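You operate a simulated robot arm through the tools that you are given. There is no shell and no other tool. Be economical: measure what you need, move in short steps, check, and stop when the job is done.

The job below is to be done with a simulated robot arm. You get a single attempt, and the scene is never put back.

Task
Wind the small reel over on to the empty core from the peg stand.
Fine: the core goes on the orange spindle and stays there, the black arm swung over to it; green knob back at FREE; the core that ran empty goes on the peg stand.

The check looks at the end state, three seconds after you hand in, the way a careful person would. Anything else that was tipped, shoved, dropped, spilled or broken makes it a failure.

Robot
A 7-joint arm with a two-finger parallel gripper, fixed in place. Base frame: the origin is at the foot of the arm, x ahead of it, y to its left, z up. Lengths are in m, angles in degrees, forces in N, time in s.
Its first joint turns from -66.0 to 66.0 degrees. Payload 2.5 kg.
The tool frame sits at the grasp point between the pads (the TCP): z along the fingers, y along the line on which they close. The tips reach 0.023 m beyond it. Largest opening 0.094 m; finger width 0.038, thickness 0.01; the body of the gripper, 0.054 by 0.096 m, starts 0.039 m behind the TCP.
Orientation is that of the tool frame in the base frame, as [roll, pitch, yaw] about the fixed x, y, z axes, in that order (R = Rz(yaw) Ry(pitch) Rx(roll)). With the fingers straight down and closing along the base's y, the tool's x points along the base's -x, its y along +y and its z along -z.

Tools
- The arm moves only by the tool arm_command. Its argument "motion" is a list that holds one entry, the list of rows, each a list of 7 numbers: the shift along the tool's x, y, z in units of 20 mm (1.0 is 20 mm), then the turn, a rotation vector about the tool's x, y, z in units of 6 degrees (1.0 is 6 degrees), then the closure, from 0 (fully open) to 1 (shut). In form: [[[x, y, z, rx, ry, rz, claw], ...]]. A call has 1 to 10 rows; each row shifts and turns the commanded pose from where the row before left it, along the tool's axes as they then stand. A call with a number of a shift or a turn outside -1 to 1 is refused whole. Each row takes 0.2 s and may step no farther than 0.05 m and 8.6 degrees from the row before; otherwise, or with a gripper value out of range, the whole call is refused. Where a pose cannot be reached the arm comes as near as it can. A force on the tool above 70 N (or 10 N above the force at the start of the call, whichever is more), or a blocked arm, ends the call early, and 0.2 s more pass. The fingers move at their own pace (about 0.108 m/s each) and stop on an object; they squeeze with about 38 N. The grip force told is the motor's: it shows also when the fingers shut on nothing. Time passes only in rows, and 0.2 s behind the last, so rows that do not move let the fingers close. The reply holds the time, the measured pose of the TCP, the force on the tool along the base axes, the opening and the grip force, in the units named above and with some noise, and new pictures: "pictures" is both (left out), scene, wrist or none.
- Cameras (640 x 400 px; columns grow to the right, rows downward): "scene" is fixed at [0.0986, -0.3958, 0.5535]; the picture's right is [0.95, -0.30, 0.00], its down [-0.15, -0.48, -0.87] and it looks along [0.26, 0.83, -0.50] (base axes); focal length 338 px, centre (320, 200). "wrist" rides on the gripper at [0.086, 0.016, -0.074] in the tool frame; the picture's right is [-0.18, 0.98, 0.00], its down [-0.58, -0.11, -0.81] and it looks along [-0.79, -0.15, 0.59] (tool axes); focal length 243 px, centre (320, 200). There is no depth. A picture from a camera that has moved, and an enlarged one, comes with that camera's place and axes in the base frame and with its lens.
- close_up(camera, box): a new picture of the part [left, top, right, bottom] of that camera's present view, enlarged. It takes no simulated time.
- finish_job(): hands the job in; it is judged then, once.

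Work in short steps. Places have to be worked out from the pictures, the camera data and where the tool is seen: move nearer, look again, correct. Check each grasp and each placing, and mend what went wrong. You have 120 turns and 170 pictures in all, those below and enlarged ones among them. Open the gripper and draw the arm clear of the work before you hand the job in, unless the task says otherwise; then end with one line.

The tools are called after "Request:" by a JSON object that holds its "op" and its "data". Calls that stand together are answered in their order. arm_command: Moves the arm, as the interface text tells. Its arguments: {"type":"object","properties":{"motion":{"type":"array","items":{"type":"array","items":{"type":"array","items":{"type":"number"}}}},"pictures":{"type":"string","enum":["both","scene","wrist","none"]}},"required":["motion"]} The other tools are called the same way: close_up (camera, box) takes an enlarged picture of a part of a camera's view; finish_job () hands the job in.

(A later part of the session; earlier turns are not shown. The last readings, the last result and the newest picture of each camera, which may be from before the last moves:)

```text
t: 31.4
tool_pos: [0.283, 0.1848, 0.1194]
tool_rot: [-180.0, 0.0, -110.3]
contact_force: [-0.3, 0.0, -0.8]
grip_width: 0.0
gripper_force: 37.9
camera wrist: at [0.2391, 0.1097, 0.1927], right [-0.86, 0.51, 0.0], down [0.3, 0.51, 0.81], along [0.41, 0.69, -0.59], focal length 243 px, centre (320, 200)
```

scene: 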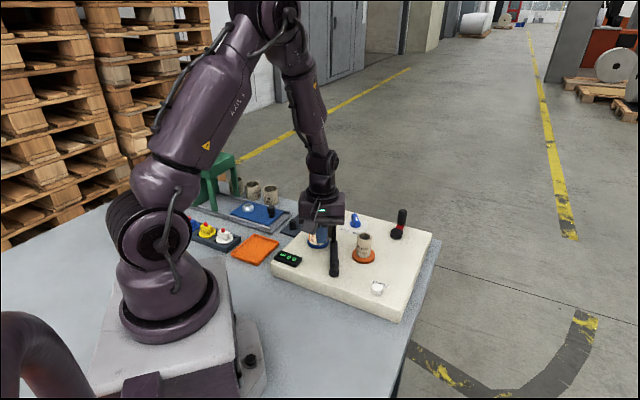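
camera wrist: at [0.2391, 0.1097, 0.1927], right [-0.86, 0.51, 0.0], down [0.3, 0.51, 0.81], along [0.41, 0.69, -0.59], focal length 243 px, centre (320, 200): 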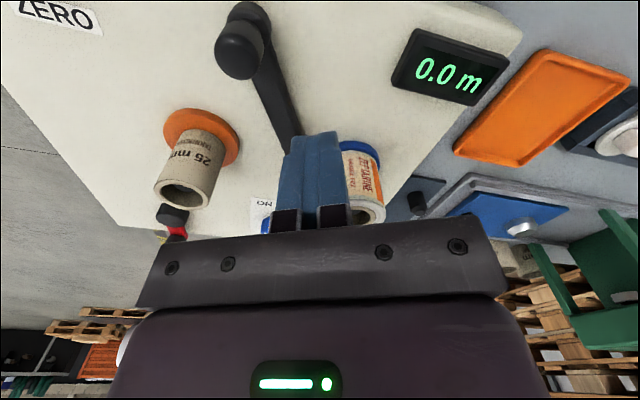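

In the wrist view the fingers will land about 30 mm to the reel side of the bar, clear of the reel and the counter. I descend in small steps.

Request:
{"op": "arm_command", "data": {"motion": [[[0, 0, 0.8, 0, 0, 0, 1], [0, 0, 0.8, 0, 0, 0, 1], [0, 0, 0.7, 0, 0, 0, 1]]], "pictures": "wrist"}}

Request:
{"op": "close_up", "data": {"camera": "scene", "box": [286, 200, 382, 290]}}

```text
t: 32.2
tool_pos: [0.2841, 0.1856, 0.0732]
tool_rot: [-179.9, 0.0, -110.4]
contact_force: [-0.9, -0.6, -0.3]
grip_width: 0.0003
gripper_force: 37.5
camera wrist: at [0.2394, 0.11, 0.1469], right [-0.86, 0.51, 0.0], down [0.3, 0.51, 0.81], along [0.42, 0.69, -0.59], focal length 243 px, centre (320, 200)
```

wrist: 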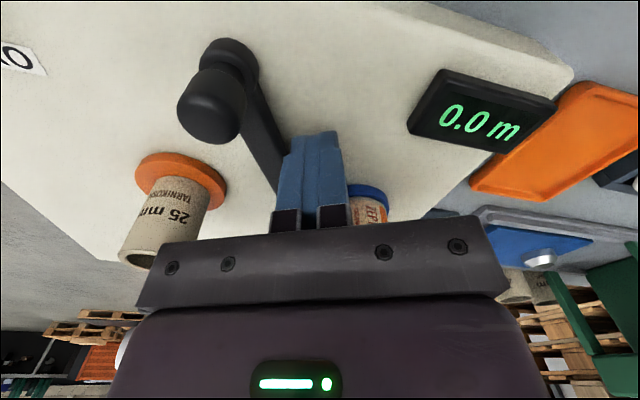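

```text
4.44 times, centred on (334, 245) of scene
camera zoom: at [0.0986, -0.3958, 0.5535], right [0.95, -0.3, 0.0], down [-0.15, -0.48, -0.87], along [0.26, 0.83, -0.5], focal length 1502 px, centre (258, 0)
```

zoom: 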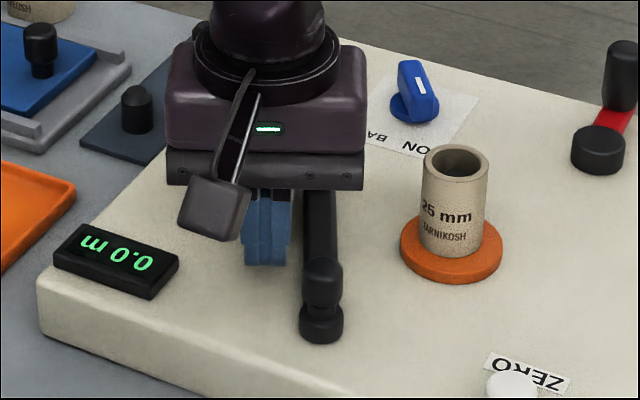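

The tips are beside the bar at z≈0.05. I lower 5 mm more, then push the bar a short way toward the core and check that it swings about the hub.

Request:
{"op": "arm_command", "data": {"motion": [[[0, 0, 0.25, 0, 0, 0, 1], [0, -0.4, 0, 0, 0, 0, 1], [0, -0.3, 0, 0, 0, 0, 1], [-0.09, -0.24, 0, 0, 0, 1, 1], [-0.09, -0.24, 0, 0, 0, 1, 1]]], "pictures": "wrist"}}

Request:
{"op": "close_up", "data": {"camera": "scene", "box": [286, 200, 382, 290]}}

```text
t: 33.4
tool_pos: [0.2932, 0.1861, 0.0673]
tool_rot: [178.9, -0.7, -118.4]
contact_force: [-10.5, 3.6, 7.1]
grip_width: 0.0
gripper_force: 38.4
stopped in row 5: the force on the tool passed its limit (the readings are from after the stop); the commanded pose is now the measured one
camera wrist: at [0.2401, 0.118, 0.1426], right [-0.78, 0.63, 0.02], down [0.39, 0.46, 0.8], along [0.49, 0.63, -0.6], focal length 243 px, centre (320, 200)
```

wrist: 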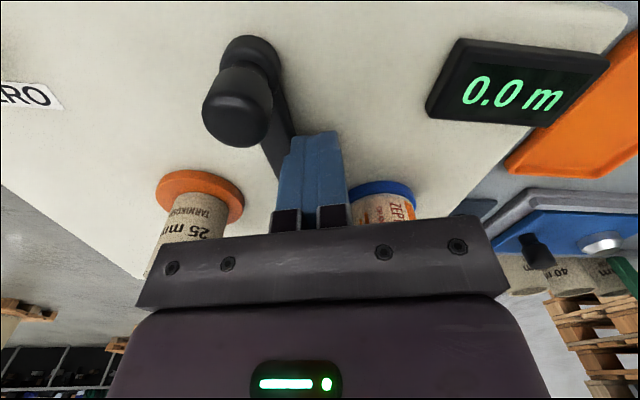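

```text
4.44 times, centred on (334, 245) of scene
camera zoom: at [0.0986, -0.3958, 0.5535], right [0.95, -0.3, 0.0], down [-0.15, -0.48, -0.87], along [0.26, 0.83, -0.5], focal length 1502 px, centre (258, 0)
```

zoom: 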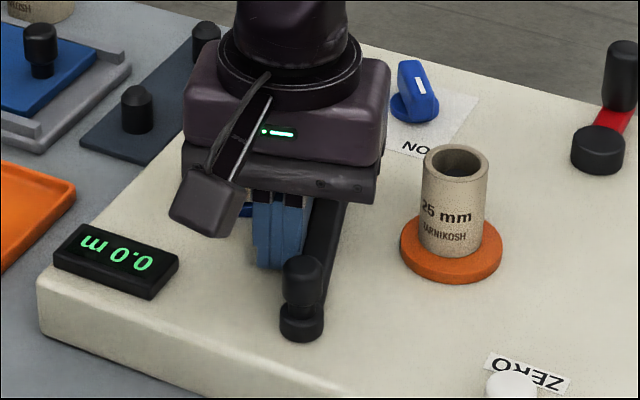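

The bar swung, but its knob end moved the other way, so the pivot is not under the knob as I assumed. I back off, rise and look.

Request:
{"op": "arm_command", "data": {"motion": [[[0, 0.5, 0, 0, 0, 0, 1], [0, 0.2, -0.9, 0, 0, 0, 1], [0, 0, -1, 0, 0, 0, 1], [0, 0, -1, 0, 0, 0, 1], [1, 0, -1, 0, 0, 0, 1], [1, 0, -1, 0, 0, 0, 1], [1, 0, -1, 0, 0, 0, 1]]], "pictures": "wrist"}}

Request:
{"op": "close_up", "data": {"camera": "scene", "box": [286, 200, 398, 290]}}

```text
t: 35.0
tool_pos: [0.2557, 0.1378, 0.1854]
tool_rot: [178.9, -0.6, -118.7]
contact_force: [-0.3, 0.3, -1.1]
grip_width: 0.0001
gripper_force: 37.9
camera wrist: at [0.2024, 0.0713, 0.2606], right [-0.77, 0.63, 0.02], down [0.39, 0.46, 0.8], along [0.5, 0.62, -0.6], focal length 243 px, centre (320, 200)
```

wrist: 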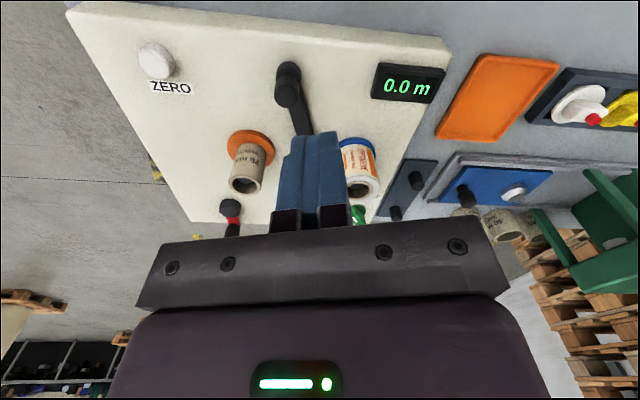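

```text
4.44 times, centred on (342, 245) of scene
camera zoom: at [0.0986, -0.3957, 0.5535], right [0.95, -0.3, 0.0], down [-0.15, -0.48, -0.87], along [0.26, 0.83, -0.5], focal length 1502 px, centre (222, 0)
```

zoom: 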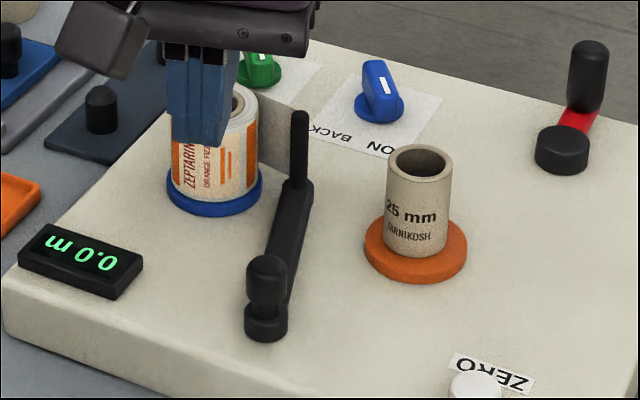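

Comparing views, the rod end moved toward the core and the knob end moved back, so the bar pivots at its middle, around (0.318, 0.188). That makes the knob the handle. It is now near (0.285, 0.137); I go over it with open fingers set across the swing direction.

Request:
{"op": "arm_command", "data": {"motion": [[[-0.34, -0.67, 0, 0, 0, 0, 0.5], [-0.33, -0.66, 0, 0, 0, 0, 0.4], [0, 0, 1, 0, 0, 0, 0.4], [0, 0, 1, 0, 0, 0, 0.4], [0, 0, 1, 0, 0, 0, 0.4]]], "pictures": "wrist"}}

Request:
{"op": "close_up", "data": {"camera": "scene", "box": [286, 200, 398, 290]}}

```text
t: 36.2
tool_pos: [0.2834, 0.1366, 0.1258]
tool_rot: [179.0, -0.6, -118.7]
contact_force: [-0.7, 0.0, -0.7]
grip_width: 0.0564
gripper_force: 0.0
camera wrist: at [0.2307, 0.0705, 0.2001], right [-0.77, 0.63, 0.02], down [0.39, 0.46, 0.8], along [0.5, 0.62, -0.6], focal length 243 px, centre (320, 200)
```

wrist: 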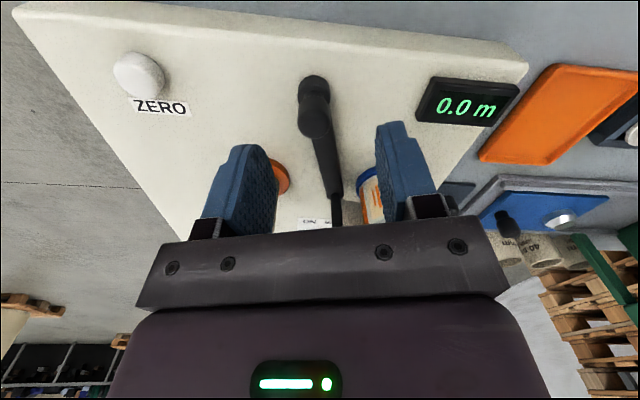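

```text
4.44 times, centred on (342, 245) of scene
camera zoom: at [0.0985, -0.3958, 0.5535], right [0.95, -0.3, 0.0], down [-0.15, -0.48, -0.87], along [0.26, 0.83, -0.5], focal length 1502 px, centre (222, 0)
```

zoom: 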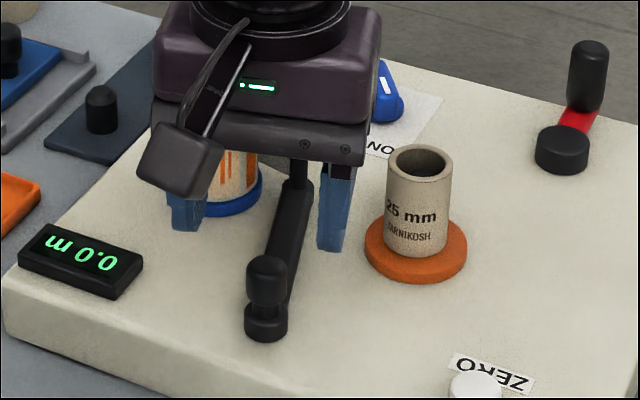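

The knob is centred under the gripper. I descend 50 mm and close on it.

Request:
{"op": "arm_command", "data": {"motion": [[[0, 0, 0.9, 0, 0, 0, 0.4], [0, 0, 0.9, 0, 0, 0, 0.4], [0, 0, 0.7, 0, 0, 0, 0.4], [0, 0, 0, 0, 0, 0, 0.9], [0, 0, 0, 0, 0, 0, 0.9], [0, 0, 0, 0, 0, 0, 0.9]]], "pictures": "wrist"}}

```text
t: 37.6
tool_pos: [0.2839, 0.1383, 0.0758]
tool_rot: [179.0, -0.7, -119.0]
contact_force: [9.8, -4.5, -11.2]
grip_width: 0.0199
gripper_force: 45.1
camera wrist: at [0.2304, 0.07, 0.1502], right [-0.77, 0.64, 0.02], down [0.39, 0.46, 0.8], along [0.5, 0.62, -0.6], focal length 243 px, centre (320, 200)
```

wrist: 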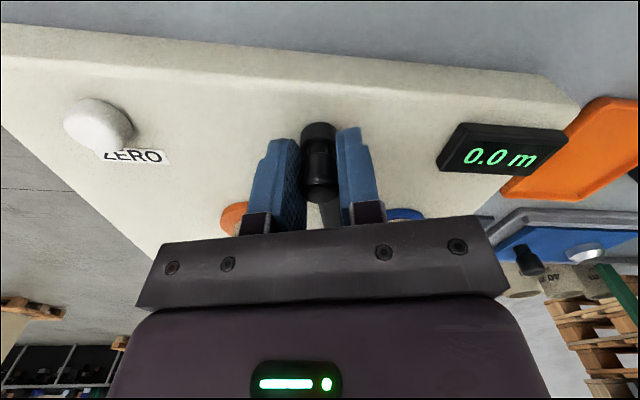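

Knob gripped at 19.9 mm. I swing it along the arc about the middle pivot, 20° first.

Request:
{"op": "arm_command", "data": {"motion": [[[0, 0.25, 0, 0, 0, 0.83, 0.9], [0, 0.25, 0, 0, 0, 0.83, 0.9], [0, 0.25, 0, 0, 0, 0.83, 0.9], [0, 0.25, 0, 0, 0, 0.83, 0.9]]], "pictures": "wrist"}}

Request:
{"op": "close_up", "data": {"camera": "scene", "box": [286, 200, 398, 290]}}

```text
t: 38.6
tool_pos: [0.2664, 0.1528, 0.076]
tool_rot: [179.0, -0.8, -138.2]
contact_force: [11.7, 9.4, -20.5]
grip_width: 0.0192
gripper_force: 45.1
camera wrist: at [0.1934, 0.107, 0.1517], right [-0.52, 0.86, 0.01], down [0.52, 0.3, 0.8], along [0.68, 0.42, -0.6], focal length 243 px, centre (320, 200)
```

wrist: 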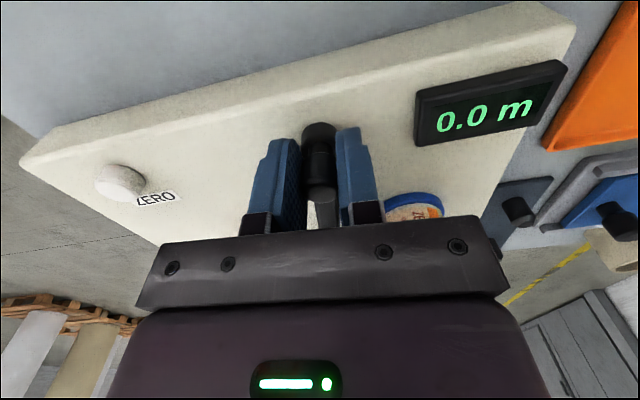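

```text
4.44 times, centred on (342, 245) of scene
camera zoom: at [0.0986, -0.3957, 0.5536], right [0.95, -0.3, 0.0], down [-0.15, -0.48, -0.87], along [0.26, 0.83, -0.5], focal length 1502 px, centre (222, 0)
```

zoom: 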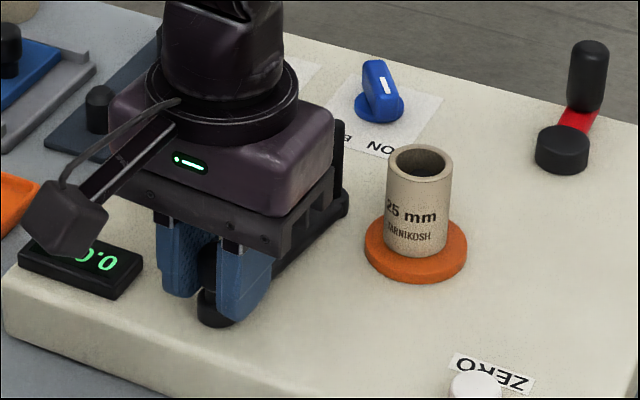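

It swings cleanly; the rod is now approaching the core. I continue in smaller steps and stop for a stop or contact.

Request:
{"op": "arm_command", "data": {"motion": [[[-0.05, 0.23, 0.05, 0, 0, 0.83, 0.9], [0, 0.24, 0, 0, 0, 0.83, 0.9], [0, 0.24, 0, 0, 0, 0.83, 0.9]]], "pictures": "wrist"}}

Request:
{"op": "close_up", "data": {"camera": "scene", "box": [286, 200, 398, 290]}}

```text
t: 39.4
tool_pos: [0.2604, 0.1612, 0.0768]
tool_rot: [179.4, -1.0, -153.5]
contact_force: [0.7, 8.9, 27.7]
grip_width: 0.0195
gripper_force: 45.1
camera wrist: at [0.1773, 0.139, 0.1518], right [-0.27, 0.96, 0.01], down [0.58, 0.16, 0.8], along [0.76, 0.22, -0.61], focal length 243 px, centre (320, 200)
```

wrist: 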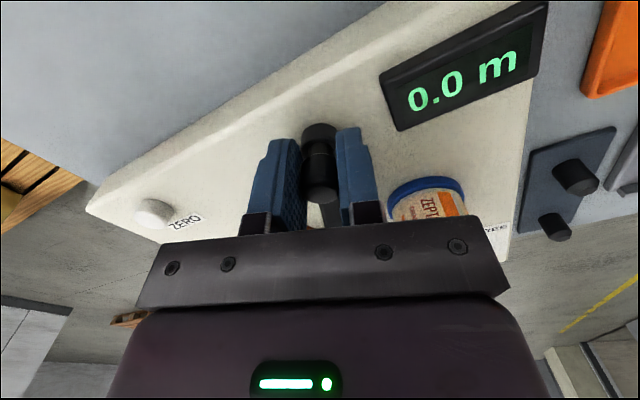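

```text
4.44 times, centred on (342, 245) of scene
camera zoom: at [0.0985, -0.3958, 0.5535], right [0.95, -0.3, 0.0], down [-0.15, -0.48, -0.87], along [0.26, 0.83, -0.5], focal length 1502 px, centre (222, 0)
```

zoom: 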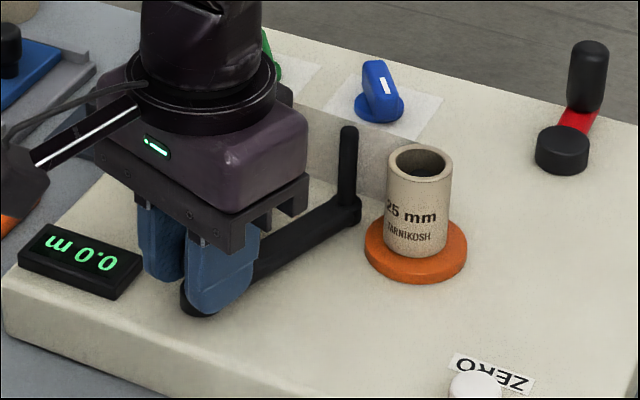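

A strip of tape now runs behind the rod from the reel to the core, so the arm seems to have carried it over. I release, rise and inspect.

Request:
{"op": "arm_command", "data": {"motion": [[[0, 0, 0, 0, 0, 0, 0.6], [0, 0, 0, 0, 0, 0, 0.5], [0, 0, -0.9, 0, 0, 0, 0.5], [0, 0, -0.9, 0, 0, 0, 0.5], [0, 0, -0.9, 0, 0, 0, 0.5], [0.5, 0, -0.9, 0, 0, 0, 0.5], [0.5, 0, -0.9, 0, 0, 0, 0.5]]], "pictures": "wrist"}}

Request:
{"op": "close_up", "data": {"camera": "scene", "box": [286, 190, 414, 290]}}

```text
t: 41.0
tool_pos: [0.243, 0.1539, 0.166]
tool_rot: [179.6, -1.2, -153.5]
contact_force: [0.6, -0.4, -0.3]
grip_width: 0.047
gripper_force: 0.0
camera wrist: at [0.1612, 0.1297, 0.2413], right [-0.27, 0.96, 0.01], down [0.59, 0.16, 0.79], along [0.76, 0.22, -0.61], focal length 243 px, centre (320, 200)
```

wrist: 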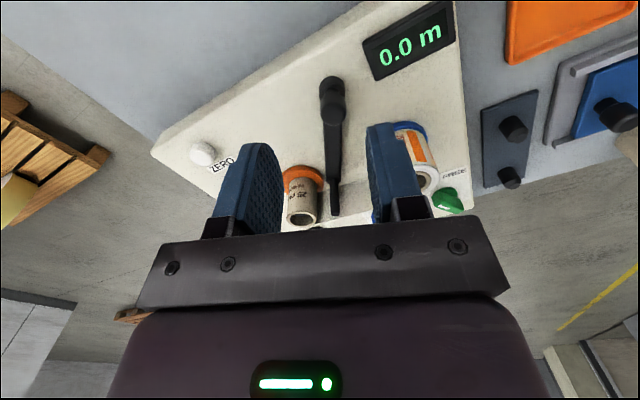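

```text
4.00 times, centred on (350, 240) of scene
camera zoom: at [0.0986, -0.3957, 0.5535], right [0.95, -0.3, 0.0], down [-0.15, -0.48, -0.87], along [0.26, 0.83, -0.5], focal length 1351 px, centre (200, 40)
```

zoom: 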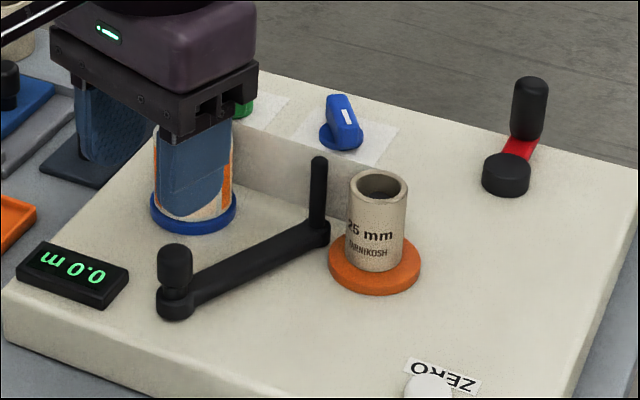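

The arm stays put and the tape spans reel to core. To be sure it is fully over, I re-grip the knob and nudge it a few degrees further, watching the force.

Request:
{"op": "arm_command", "data": {"motion": [[[-0.5, 0, 0.9, 0, 0, 0, 0.5], [-0.5, 0, 0.9, 0, 0, 0, 0.5], [0, 0, 0.9, 0, 0, 0, 0.5], [0, 0, 0.9, 0, 0, 0, 0.5], [0, 0, 0.85, 0, 0, 0, 0.5], [0, 0, 0, 0, 0, 0, 0.9], [0, 0, 0, 0, 0, 0, 0.9]]], "pictures": "none"}}

Request:
{"op": "arm_command", "data": {"motion": [[[0, 0.12, 0, 0, 0, 0.4, 0.9], [0, 0.12, 0, 0, 0, 0.4, 0.9], [0, 0.12, 0, 0, 0, 0.4, 0.9]]], "pictures": "none"}}

Request:
{"op": "close_up", "data": {"camera": "scene", "box": [286, 190, 414, 290]}}

```text
t: 42.6
tool_pos: [0.2604, 0.1615, 0.0754]
tool_rot: [179.4, -1.2, -153.5]
contact_force: [-3.1, -0.1, -0.8]
grip_width: 0.0195
gripper_force: 45.2
```

```text
t: 43.4
tool_pos: [0.2567, 0.1672, 0.0755]
tool_rot: [179.6, -1.2, -160.8]
contact_force: [2.2, 1.6, -16.8]
grip_width: 0.0193
gripper_force: 45.1
```

```text
4.00 times, centred on (350, 240) of scene
camera zoom: at [0.0986, -0.3957, 0.5536], right [0.95, -0.3, 0.0], down [-0.15, -0.48, -0.87], along [0.26, 0.83, -0.5], focal length 1351 px, centre (200, 40)
```

zoom: 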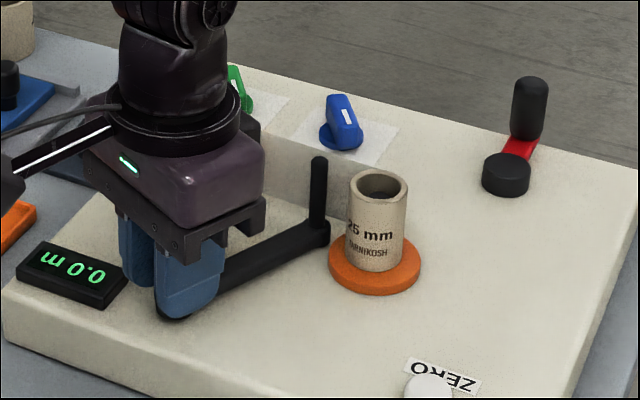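

The rod did not move, so the arm is at its stop. I release, rise and square the tool up again before going to the crank.

Request:
{"op": "arm_command", "data": {"motion": [[[0, 0, 0, 0, 0, 0, 0.6], [0, 0, 0, 0, 0, 0, 0.5], [0, 0, -0.9, 0, 0, 0, 0.5], [0, 0, -1, 0, 0, 0, 0.5], [0, 0, -1, 0, 0, 0, 0.5], [0, 0, -1, 0, 0, 0, 0.5], [0, 0, -1, 0, 0, 1, 0.5], [0, 0, 0, 0, 0, 1, 0.5], [0, 0, 0, 0, 0, 1, 0.5], [0, 0, 0, 0, 0, 0.2, 0.5]]], "pictures": "none"}}

Request:
{"op": "arm_command", "data": {"motion": [[[-1, 0.25, 0, 0, 0, 0, 0.5], [-1, 0.25, 0, 0, 0, 0, 0.5], [-1, 0.25, 0, 0, 0, 0, 0.5], [-1, 0.25, 0, 0, 0, 0, 0.5], [-1, 0.25, 0, 0, 0, 0, 0.5], [-1, 0.25, 0, 0, 0, 0, 0.5], [-1, 0.25, 0, 0, 0, 0, 0.5], [-1, 0.25, 0, 0, 0, 0, 0.5], [-1, 0.25, 0, 0, 0, 0, 0.5], [-1, 0.25, 0, 0, 0, 0, 0.5]]], "pictures": "both"}}

```text
t: 45.6
tool_pos: [0.2588, 0.1684, 0.1741]
tool_rot: [-180.0, -1.2, 179.9]
contact_force: [1.4, -0.2, 0.2]
grip_width: 0.0471
gripper_force: 0.1
```

```text
t: 47.8
tool_pos: [0.4602, 0.2176, 0.1695]
tool_rot: [180.0, -1.3, -179.9]
contact_force: [1.2, 0.2, 1.1]
grip_width: 0.0472
gripper_force: 0.0
camera wrist: at [0.3751, 0.2349, 0.2449], right [0.18, 0.98, 0.0], down [0.6, -0.11, 0.79], along [0.78, -0.15, -0.61], focal length 243 px, centre (320, 200)
```

scene: 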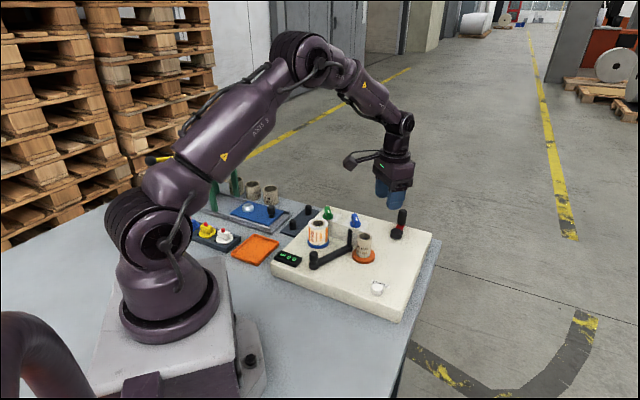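
wrist: 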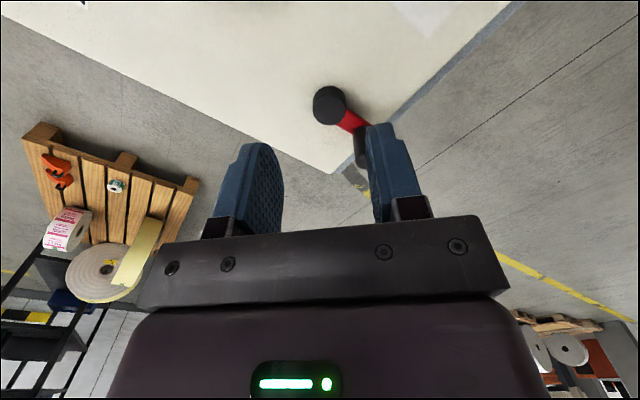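

Reach is good. The crank hub is at (0.497, 0.219) with the handle at about (0.525, 0.248), a radius of about 40 mm. I move over the handle.

Request:
{"op": "arm_command", "data": {"motion": [[[-0.8, 0.38, 0, 0, -0.22, 0, 0.4], [-0.8, 0.38, 0, 0, 0, 0, 0.4], [-0.8, 0.38, 0, 0, 0, 0, 0.4], [-0.8, 0.38, 0, 0, 0, 0, 0.4], [0, 0, 0.9, 0, 0, 0, 0.4], [0, 0, 0.9, 0, 0, 0, 0.4]]], "pictures": "wrist"}}

Request:
{"op": "close_up", "data": {"camera": "scene", "box": [350, 160, 446, 250]}}

```text
t: 49.2
tool_pos: [0.524, 0.249, 0.1342]
tool_rot: [-179.9, 0.1, -179.9]
contact_force: [0.0, 0.2, 0.8]
grip_width: 0.0563
gripper_force: 0.0
camera wrist: at [0.4369, 0.2657, 0.2077], right [0.18, 0.98, 0.0], down [0.58, -0.11, 0.81], along [0.79, -0.15, -0.59], focal length 243 px, centre (320, 200)
```

wrist: 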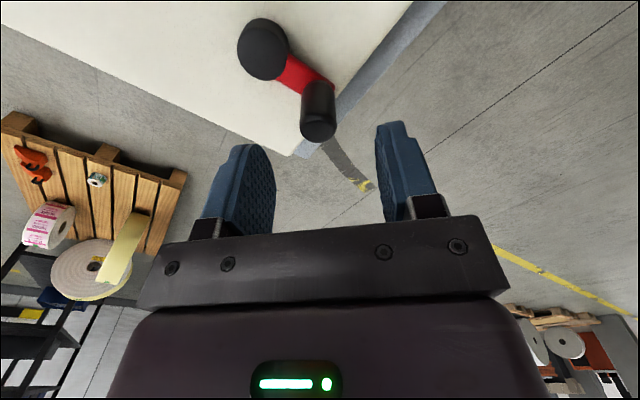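

```text
4.44 times, centred on (398, 205) of scene
camera zoom: at [0.0986, -0.3958, 0.5535], right [0.95, -0.3, 0.0], down [-0.15, -0.48, -0.87], along [0.26, 0.83, -0.5], focal length 1502 px, centre (-27, 178)
```

zoom: 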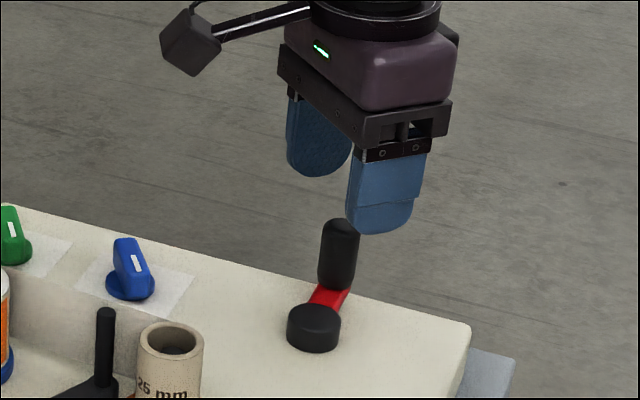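

The handle is centred between the fingers. I descend 50 mm and close on it.

Request:
{"op": "arm_command", "data": {"motion": [[[-0.15, -0.05, 0.8, 0, 0, 0, 0.4], [0, 0, 0.8, 0, 0, 0, 0.5], [0, 0, 0.8, 0, 0, 0, 0.5], [0, 0, 0, 0, 0, 0, 0.95], [0, 0, 0, 0, 0, 0, 0.95], [0, 0, 0, 0, 0, 0, 0.95]]], "pictures": "wrist"}}

Request:
{"op": "close_up", "data": {"camera": "scene", "box": [290, 180, 434, 280]}}

```text
t: 50.6
tool_pos: [0.5241, 0.248, 0.0858]
tool_rot: [180.0, 0.1, -180.0]
contact_force: [-1.9, -2.3, 1.2]
grip_width: 0.0213
gripper_force: 45.2
camera wrist: at [0.4396, 0.2648, 0.1593], right [0.18, 0.98, 0.0], down [0.58, -0.11, 0.81], along [0.79, -0.15, -0.59], focal length 243 px, centre (320, 200)
```

wrist: 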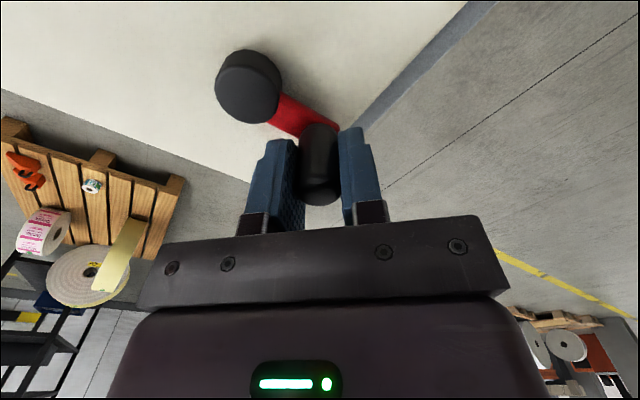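

```text
4.00 times, centred on (362, 230) of scene
camera zoom: at [0.0985, -0.3958, 0.5535], right [0.95, -0.3, 0.0], down [-0.15, -0.48, -0.87], along [0.26, 0.83, -0.5], focal length 1351 px, centre (152, 80)
```

zoom: 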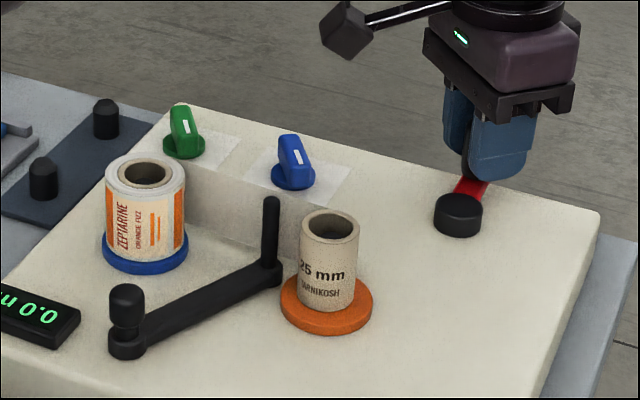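

Handle gripped. The tape leaves both reels on their far side, so the core should take it up turning clockwise. I try a small clockwise move and check the counter and forces.

Request:
{"op": "arm_command", "data": {"motion": [[[-0.477, -0.682, 0, 0, 0, 0, 0.95], [-0.159, -0.816, 0, 0, 0, 0, 0.95]]], "pictures": "wrist"}}

Request:
{"op": "close_up", "data": {"camera": "scene", "box": [270, 180, 430, 280]}}

```text
t: 51.2
tool_pos: [0.538, 0.2197, 0.0858]
tool_rot: [180.0, -0.1, -179.9]
contact_force: [-14.5, -0.2, 5.8]
grip_width: 0.0216
gripper_force: 45.6
camera wrist: at [0.4519, 0.2363, 0.1596], right [0.18, 0.98, 0.0], down [0.58, -0.11, 0.81], along [0.79, -0.15, -0.59], focal length 243 px, centre (320, 200)
```

wrist: 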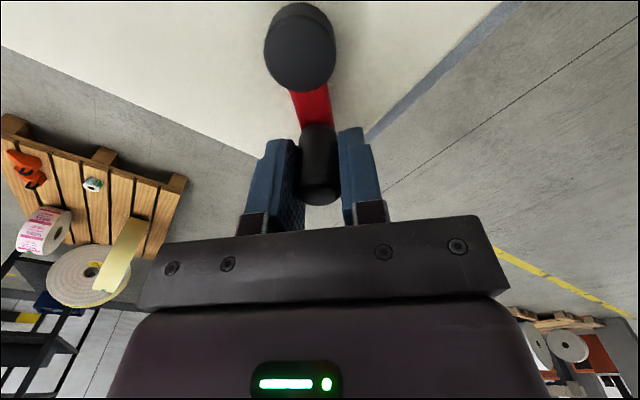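

```text
4.00 times, centred on (350, 230) of scene
camera zoom: at [0.0985, -0.3957, 0.5535], right [0.95, -0.3, 0.0], down [-0.15, -0.48, -0.87], along [0.26, 0.83, -0.5], focal length 1351 px, centre (200, 80)
```

zoom: 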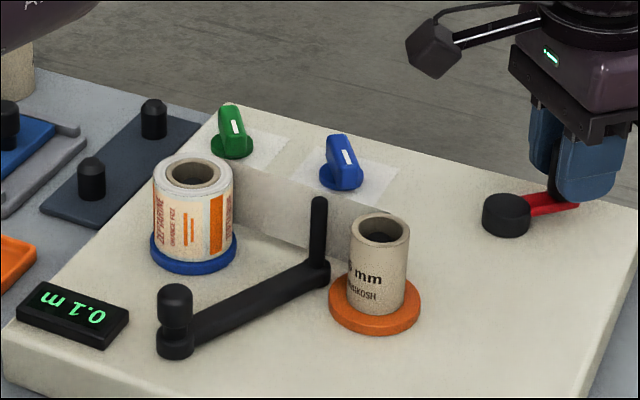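

The counter reads 0.1 m and the core turns the right way with low force. I continue round the circle.

Request:
{"op": "arm_command", "data": {"motion": [[[0.187, -0.81, 0, 0, 0, 0, 0.95], [0.501, -0.664, 0, 0, 0, 0, 0.95], [0.727, -0.404, 0, 0, 0, 0, 0.95], [0.829, -0.072, 0, 0, 0, 0, 0.95], [0.786, 0.271, 0, 0, 0, 0, 0.95], [0.608, 0.567, 0, 0, 0, 0, 0.95], [0.325, 0.765, 0, 0, 0, 0, 0.95]]], "pictures": "wrist"}}

Request:
{"op": "close_up", "data": {"camera": "scene", "box": [270, 180, 430, 280]}}

```text
t: 52.8
tool_pos: [0.4591, 0.2112, 0.0854]
tool_rot: [180.0, -0.2, -179.9]
contact_force: [-14.6, -3.0, 20.9]
grip_width: 0.0213
gripper_force: 44.8
camera wrist: at [0.3729, 0.2283, 0.1595], right [0.18, 0.98, 0.0], down [0.58, -0.11, 0.8], along [0.79, -0.15, -0.59], focal length 243 px, centre (320, 200)
```

wrist: 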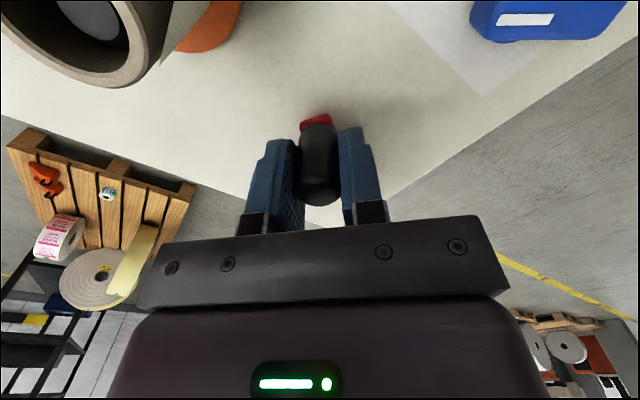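

```text
4.00 times, centred on (350, 230) of scene
camera zoom: at [0.0985, -0.3958, 0.5535], right [0.95, -0.3, 0.0], down [-0.15, -0.48, -0.87], along [0.26, 0.83, -0.5], focal length 1351 px, centre (200, 80)
```

zoom: 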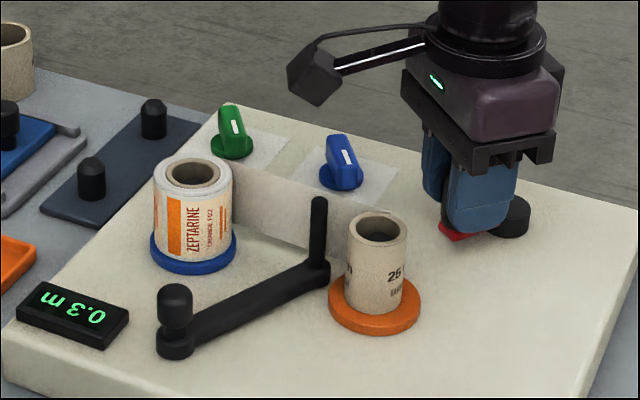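

0.3 m after about 0.6 turn, all smooth. I continue with 1 mm corrections.

Request:
{"op": "arm_command", "data": {"motion": [[[0.036, 0.832, -0.08, 0, 0, 0, 0.95], [-0.352, 0.754, 0, 0, 0, 0, 0.95], [-0.627, 0.545, 0, 0, 0, 0, 0.95], [-0.796, 0.243, 0, 0, 0, 0, 0.95], [-0.825, -0.101, 0, 0, 0, 0, 0.95], [-0.713, -0.428, 0, 0, 0, 0, 0.95], [-0.477, -0.682, 0, 0, 0, 0, 0.95], [-0.159, -0.816, 0, 0, 0, 0, 0.95], [0.187, -0.81, 0, 0, 0, 0, 0.95], [0.501, -0.664, 0, 0, 0, 0, 0.95]]], "pictures": "none"}}

Request:
{"op": "arm_command", "data": {"motion": [[[0.727, -0.404, 0, 0, 0, 0, 0.95], [0.829, -0.072, 0, 0, 0, 0, 0.95], [0.786, 0.271, 0, 0, 0, 0, 0.95], [0.608, 0.567, 0, 0, 0, 0, 0.95], [0.325, 0.765, 0, 0, 0, 0, 0.95], [-0.014, 0.832, 0, 0, 0, 0, 0.95], [-0.352, 0.754, 0, 0, 0, 0, 0.95], [-0.627, 0.545, 0, 0, 0, 0, 0.95], [-0.796, 0.243, 0, 0, 0, 0, 0.95], [-0.825, -0.101, 0, 0, 0, 0, 0.95]]], "pictures": "wrist"}}

Request:
{"op": "close_up", "data": {"camera": "scene", "box": [270, 180, 430, 280]}}

```text
t: 55.0
tool_pos: [0.5228, 0.1886, 0.0867]
tool_rot: [179.8, 0.0, -179.9]
contact_force: [-5.9, 5.8, -6.7]
grip_width: 0.0214
gripper_force: 45.4
```

```text
t: 57.2
tool_pos: [0.5118, 0.2567, 0.0879]
tool_rot: [179.9, 0.3, -180.0]
contact_force: [4.2, 11.4, -8.3]
grip_width: 0.0213
gripper_force: 44.7
camera wrist: at [0.425, 0.2732, 0.1606], right [0.18, 0.98, 0.0], down [0.58, -0.11, 0.81], along [0.8, -0.15, -0.59], focal length 243 px, centre (320, 200)
```

wrist: 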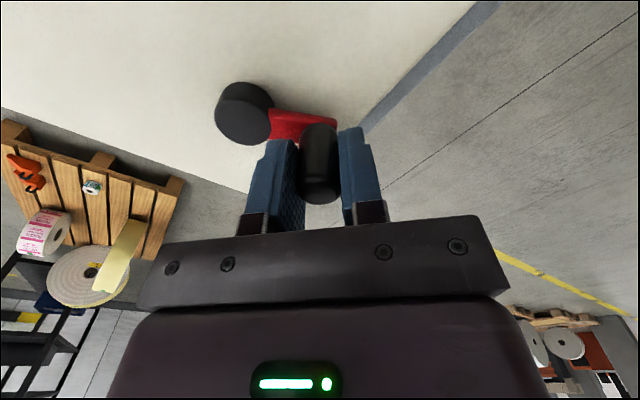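

```text
4.00 times, centred on (350, 230) of scene
camera zoom: at [0.0986, -0.3957, 0.5535], right [0.95, -0.3, 0.0], down [-0.15, -0.48, -0.87], along [0.26, 0.83, -0.5], focal length 1351 px, centre (200, 80)
```

zoom: 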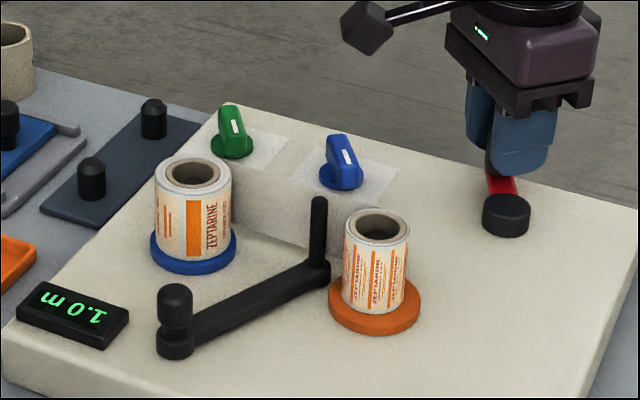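

1.0 m after about two turns, and tape is building on the core. I continue for two more turns, then check.

Request:
{"op": "arm_command", "data": {"motion": [[[-0.713, -0.428, 0, 0, 0, 0, 0.95], [-0.477, -0.682, 0, 0, 0, 0, 0.95], [-0.159, -0.816, 0, 0, 0, 0, 0.95], [0.187, -0.81, 0, 0, 0, 0, 0.95], [0.501, -0.664, 0, 0, 0, 0, 0.95], [0.727, -0.404, 0, 0, 0, 0, 0.95], [0.829, -0.072, 0, 0, 0, 0, 0.95], [0.786, 0.271, 0, 0, 0, 0, 0.95], [0.608, 0.567, 0, 0, 0, 0, 0.95], [0.325, 0.765, 0, 0, 0, 0, 0.95]]], "pictures": "none"}}

Request:
{"op": "arm_command", "data": {"motion": [[[-0.014, 0.832, 0, 0, 0, 0, 0.95], [-0.352, 0.754, 0, 0, 0, 0, 0.95], [-0.627, 0.545, 0, 0, 0, 0, 0.95], [-0.796, 0.243, 0, 0, 0, 0, 0.95], [-0.825, -0.101, 0, 0, 0, 0, 0.95], [-0.713, -0.428, 0, 0, 0, 0, 0.95], [-0.477, -0.682, 0, 0, 0, 0, 0.95], [-0.159, -0.816, 0, 0, 0, 0, 0.95], [0.187, -0.81, 0, 0, 0, 0, 0.95], [0.501, -0.664, 0, 0, 0, 0, 0.95]]], "pictures": "none"}}

Request:
{"op": "arm_command", "data": {"motion": [[[0.727, -0.404, 0, 0, 0, 0, 0.95], [0.829, -0.072, 0, 0, 0, 0, 0.95], [0.786, 0.271, 0, 0, 0, 0, 0.95], [0.608, 0.567, 0, 0, 0, 0, 0.95], [0.325, 0.765, 0, 0, 0, 0, 0.95], [-0.014, 0.832, 0, 0, 0, 0, 0.95], [-0.352, 0.754, 0, 0, 0, 0, 0.95], [-0.627, 0.545, 0, 0, 0, 0, 0.95], [-0.796, 0.243, 0, 0, 0, 0, 0.95], [-0.825, -0.101, 0, 0, 0, 0, 0.95]]], "pictures": "none"}}

Request:
{"op": "close_up", "data": {"camera": "scene", "box": [270, 180, 430, 280]}}

```text
t: 59.4
tool_pos: [0.4585, 0.2116, 0.0866]
tool_rot: [180.0, -0.1, -179.9]
contact_force: [-9.2, -3.6, 11.5]
grip_width: 0.0211
gripper_force: 45.2
```

```text
t: 61.6
tool_pos: [0.5229, 0.1892, 0.0878]
tool_rot: [-180.0, 0.1, -179.9]
contact_force: [-3.9, 4.9, 1.7]
grip_width: 0.0214
gripper_force: 45.7
```

```text
t: 63.8
tool_pos: [0.5123, 0.2563, 0.0872]
tool_rot: [-180.0, 0.2, -179.9]
contact_force: [2.8, 8.7, -10.8]
grip_width: 0.0213
gripper_force: 44.7
```

```text
4.00 times, centred on (350, 230) of scene
camera zoom: at [0.0986, -0.3957, 0.5536], right [0.95, -0.3, 0.0], down [-0.15, -0.48, -0.87], along [0.26, 0.83, -0.5], focal length 1351 px, centre (200, 80)
```

zoom: 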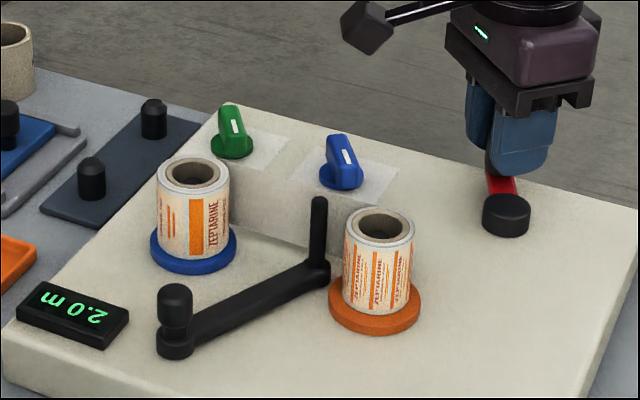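

2.0 m, with the reel about a third depleted, so I estimate about 6 m in all. I continue four more turns.

Request:
{"op": "arm_command", "data": {"motion": [[[-0.713, -0.428, 0, 0, 0, 0, 0.95], [-0.477, -0.682, 0, 0, 0, 0, 0.95], [-0.159, -0.816, 0, 0, 0, 0, 0.95], [0.187, -0.81, 0, 0, 0, 0, 0.95], [0.501, -0.664, 0, 0, 0, 0, 0.95], [0.727, -0.404, 0, 0, 0, 0, 0.95], [0.829, -0.072, 0, 0, 0, 0, 0.95], [0.786, 0.271, 0, 0, 0, 0, 0.95], [0.608, 0.567, 0, 0, 0, 0, 0.95], [0.325, 0.765, 0, 0, 0, 0, 0.95]]], "pictures": "none"}}

Request:
{"op": "arm_command", "data": {"motion": [[[-0.014, 0.832, 0, 0, 0, 0, 0.95], [-0.352, 0.754, 0, 0, 0, 0, 0.95], [-0.627, 0.545, 0, 0, 0, 0, 0.95], [-0.796, 0.243, 0, 0, 0, 0, 0.95], [-0.825, -0.101, 0, 0, 0, 0, 0.95], [-0.713, -0.428, 0, 0, 0, 0, 0.95], [-0.477, -0.682, 0, 0, 0, 0, 0.95], [-0.159, -0.816, 0, 0, 0, 0, 0.95], [0.187, -0.81, 0, 0, 0, 0, 0.95], [0.501, -0.664, 0, 0, 0, 0, 0.95]]], "pictures": "none"}}

Request:
{"op": "arm_command", "data": {"motion": [[[0.727, -0.404, 0, 0, 0, 0, 0.95], [0.829, -0.072, 0, 0, 0, 0, 0.95], [0.786, 0.271, 0, 0, 0, 0, 0.95], [0.608, 0.567, 0, 0, 0, 0, 0.95], [0.325, 0.765, 0, 0, 0, 0, 0.95], [-0.014, 0.832, 0, 0, 0, 0, 0.95], [-0.352, 0.754, 0, 0, 0, 0, 0.95], [-0.627, 0.545, 0, 0, 0, 0, 0.95], [-0.796, 0.243, 0, 0, 0, 0, 0.95], [-0.825, -0.101, 0, 0, 0, 0, 0.95]]], "pictures": "none"}}

Request:
{"op": "arm_command", "data": {"motion": [[[-0.713, -0.428, 0, 0, 0, 0, 0.95], [-0.477, -0.682, 0, 0, 0, 0, 0.95], [-0.159, -0.816, 0, 0, 0, 0, 0.95], [0.187, -0.81, 0, 0, 0, 0, 0.95], [0.501, -0.664, 0, 0, 0, 0, 0.95], [0.727, -0.404, 0, 0, 0, 0, 0.95], [0.829, -0.072, 0, 0, 0, 0, 0.95], [0.786, 0.271, 0, 0, 0, 0, 0.95], [0.608, 0.567, 0, 0, 0, 0, 0.95], [0.325, 0.765, 0, 0, 0, 0, 0.95]]], "pictures": "none"}}

Request:
{"op": "arm_command", "data": {"motion": [[[-0.014, 0.832, 0, 0, 0, 0, 0.95], [-0.352, 0.754, 0, 0, 0, 0, 0.95], [-0.627, 0.545, 0, 0, 0, 0, 0.95], [-0.796, 0.243, 0, 0, 0, 0, 0.95], [-0.825, -0.101, 0, 0, 0, 0, 0.95], [-0.713, -0.428, 0, 0, 0, 0, 0.95], [-0.477, -0.682, 0, 0, 0, 0, 0.95], [-0.159, -0.816, 0, 0, 0, 0, 0.95], [0.187, -0.81, 0, 0, 0, 0, 0.95], [0.501, -0.664, 0, 0, 0, 0, 0.95]]], "pictures": "none"}}

Request:
{"op": "close_up", "data": {"camera": "scene", "box": [270, 180, 430, 280]}}

```text
t: 66.0
tool_pos: [0.4577, 0.2107, 0.0864]
tool_rot: [179.9, 0.0, -179.9]
contact_force: [-5.0, -2.6, 8.4]
grip_width: 0.0211
gripper_force: 45.0
```

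```text
t: 68.2
tool_pos: [0.5223, 0.1883, 0.0881]
tool_rot: [179.8, 0.0, -179.9]
contact_force: [-5.9, 8.2, 9.2]
grip_width: 0.0214
gripper_force: 45.6
```

```text
t: 70.4
tool_pos: [0.5117, 0.2566, 0.0878]
tool_rot: [-180.0, 0.2, -180.0]
contact_force: [2.0, 4.5, -0.8]
grip_width: 0.0214
gripper_force: 45.3
```

```text
t: 72.6
tool_pos: [0.457, 0.2109, 0.088]
tool_rot: [-179.9, -0.1, -179.9]
contact_force: [-2.4, -0.7, 1.9]
grip_width: 0.0214
gripper_force: 45.6
```

```text
t: 74.8
tool_pos: [0.5229, 0.1894, 0.0874]
tool_rot: [180.0, -0.1, -179.9]
contact_force: [-5.2, 8.3, 0.4]
grip_width: 0.0214
gripper_force: 45.0
```

```text
4.00 times, centred on (350, 230) of scene
camera zoom: at [0.0986, -0.3957, 0.5535], right [0.95, -0.3, 0.0], down [-0.15, -0.48, -0.87], along [0.26, 0.83, -0.5], focal length 1351 px, centre (200, 80)
```

zoom: 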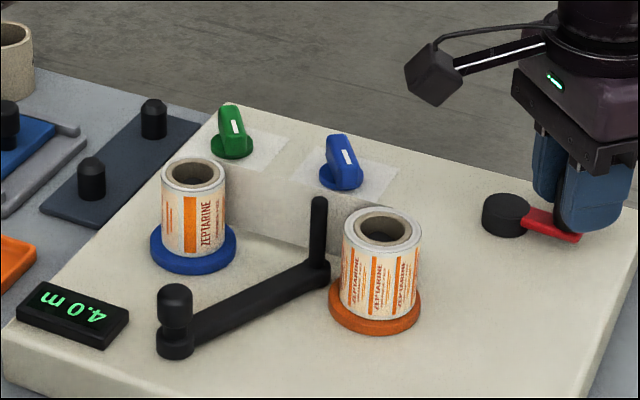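

4.0 m; I estimate about 3 m left. I continue.

Request:
{"op": "arm_command", "data": {"motion": [[[0.727, -0.404, 0, 0, 0, 0, 0.95], [0.829, -0.072, 0, 0, 0, 0, 0.95], [0.786, 0.271, 0, 0, 0, 0, 0.95], [0.608, 0.567, 0, 0, 0, 0, 0.95], [0.325, 0.765, 0, 0, 0, 0, 0.95], [-0.014, 0.832, 0, 0, 0, 0, 0.95], [-0.352, 0.754, 0, 0, 0, 0, 0.95], [-0.627, 0.545, 0, 0, 0, 0, 0.95], [-0.796, 0.243, 0, 0, 0, 0, 0.95], [-0.825, -0.101, 0, 0, 0, 0, 0.95]]], "pictures": "none"}}

Request:
{"op": "arm_command", "data": {"motion": [[[-0.713, -0.428, 0, 0, 0, 0, 0.95], [-0.477, -0.682, 0, 0, 0, 0, 0.95], [-0.159, -0.816, 0, 0, 0, 0, 0.95], [0.187, -0.81, 0, 0, 0, 0, 0.95], [0.501, -0.664, 0, 0, 0, 0, 0.95], [0.727, -0.404, 0, 0, 0, 0, 0.95], [0.829, -0.072, 0, 0, 0, 0, 0.95], [0.786, 0.271, 0, 0, 0, 0, 0.95], [0.608, 0.567, 0, 0, 0, 0, 0.95], [0.325, 0.765, 0, 0, 0, 0, 0.95]]], "pictures": "none"}}

Request:
{"op": "arm_command", "data": {"motion": [[[-0.014, 0.832, 0, 0, 0, 0, 0.95], [-0.352, 0.754, 0, 0, 0, 0, 0.95], [-0.627, 0.545, 0, 0, 0, 0, 0.95], [-0.796, 0.243, 0, 0, 0, 0, 0.95], [-0.825, -0.101, 0, 0, 0, 0, 0.95], [-0.713, -0.428, 0, 0, 0, 0, 0.95], [-0.477, -0.682, 0, 0, 0, 0, 0.95], [-0.159, -0.816, 0, 0, 0, 0, 0.95], [0.187, -0.81, 0, 0, 0, 0, 0.95], [0.501, -0.664, 0, 0, 0, 0, 0.95]]], "pictures": "none"}}

Request:
{"op": "arm_command", "data": {"motion": [[[0.727, -0.404, 0, 0, 0, 0, 0.95], [0.829, -0.072, 0, 0, 0, 0, 0.95], [0.786, 0.271, 0, 0, 0, 0, 0.95], [0.608, 0.567, 0, 0, 0, 0, 0.95], [0.325, 0.765, 0, 0, 0, 0, 0.95], [-0.014, 0.832, 0, 0, 0, 0, 0.95], [-0.352, 0.754, 0, 0, 0, 0, 0.95], [-0.627, 0.545, 0, 0, 0, 0, 0.95], [-0.796, 0.243, 0, 0, 0, 0, 0.95], [-0.825, -0.101, 0, 0, 0, 0, 0.95]]], "pictures": "none"}}

Request:
{"op": "close_up", "data": {"camera": "scene", "box": [270, 180, 430, 280]}}

```text
t: 77.0
tool_pos: [0.5119, 0.2569, 0.0871]
tool_rot: [-180.0, 0.3, 180.0]
contact_force: [4.7, 11.2, -10.2]
grip_width: 0.0216
gripper_force: 44.6
```

```text
t: 79.2
tool_pos: [0.4566, 0.2108, 0.0865]
tool_rot: [-179.9, -0.1, -179.9]
contact_force: [-7.6, -2.3, 7.6]
grip_width: 0.0215
gripper_force: 45.2
```

```text
t: 81.4
tool_pos: [0.5233, 0.19, 0.0872]
tool_rot: [180.0, -0.1, -179.8]
contact_force: [-6.9, 6.3, -3.9]
grip_width: 0.0214
gripper_force: 45.3
```

```text
t: 83.6
tool_pos: [0.5116, 0.2552, 0.0875]
tool_rot: [-180.0, 0.3, 179.9]
contact_force: [4.4, 9.3, -9.0]
grip_width: 0.0214
gripper_force: 45.1
```

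```text
4.00 times, centred on (350, 230) of scene
camera zoom: at [0.0986, -0.3957, 0.5535], right [0.95, -0.3, 0.0], down [-0.15, -0.48, -0.87], along [0.26, 0.83, -0.5], focal length 1351 px, centre (200, 80)
```

zoom: 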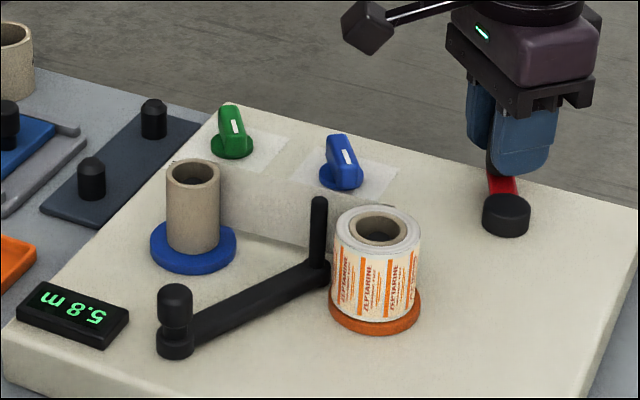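

The source core now looks bare at 5.8 m, but a strip still spans the gap. I crank another turn or so to see whether the tail runs off.

Request:
{"op": "arm_command", "data": {"motion": [[[-0.713, -0.428, 0, 0, 0, 0, 0.95], [-0.477, -0.682, 0, 0, 0, 0, 0.95], [-0.159, -0.816, 0, 0, 0, 0, 0.95], [0.187, -0.81, 0, 0, 0, 0, 0.95], [0.501, -0.664, 0, 0, 0, 0, 0.95], [0.727, -0.404, 0, 0, 0, 0, 0.95], [0.829, -0.072, 0, 0, 0, 0, 0.95], [0.786, 0.271, 0, 0, 0, 0, 0.95], [0.608, 0.567, 0, 0, 0, 0, 0.95], [0.325, 0.765, 0, 0, 0, 0, 0.95]]], "pictures": "none"}}

Request:
{"op": "close_up", "data": {"camera": "scene", "box": [270, 180, 430, 280]}}

```text
t: 85.8
tool_pos: [0.4572, 0.2121, 0.0879]
tool_rot: [-179.9, 0.0, -179.9]
contact_force: [-6.6, -1.7, 11.2]
grip_width: 0.0215
gripper_force: 45.3
```

```text
4.00 times, centred on (350, 230) of scene
camera zoom: at [0.0985, -0.3958, 0.5535], right [0.95, -0.3, 0.0], down [-0.15, -0.48, -0.87], along [0.26, 0.83, -0.5], focal length 1351 px, centre (200, 80)
```

zoom: 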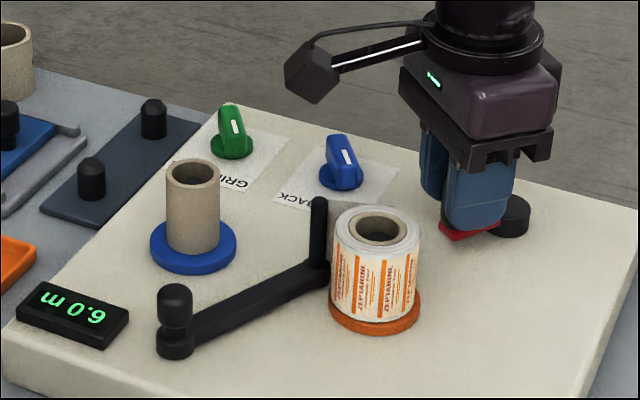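

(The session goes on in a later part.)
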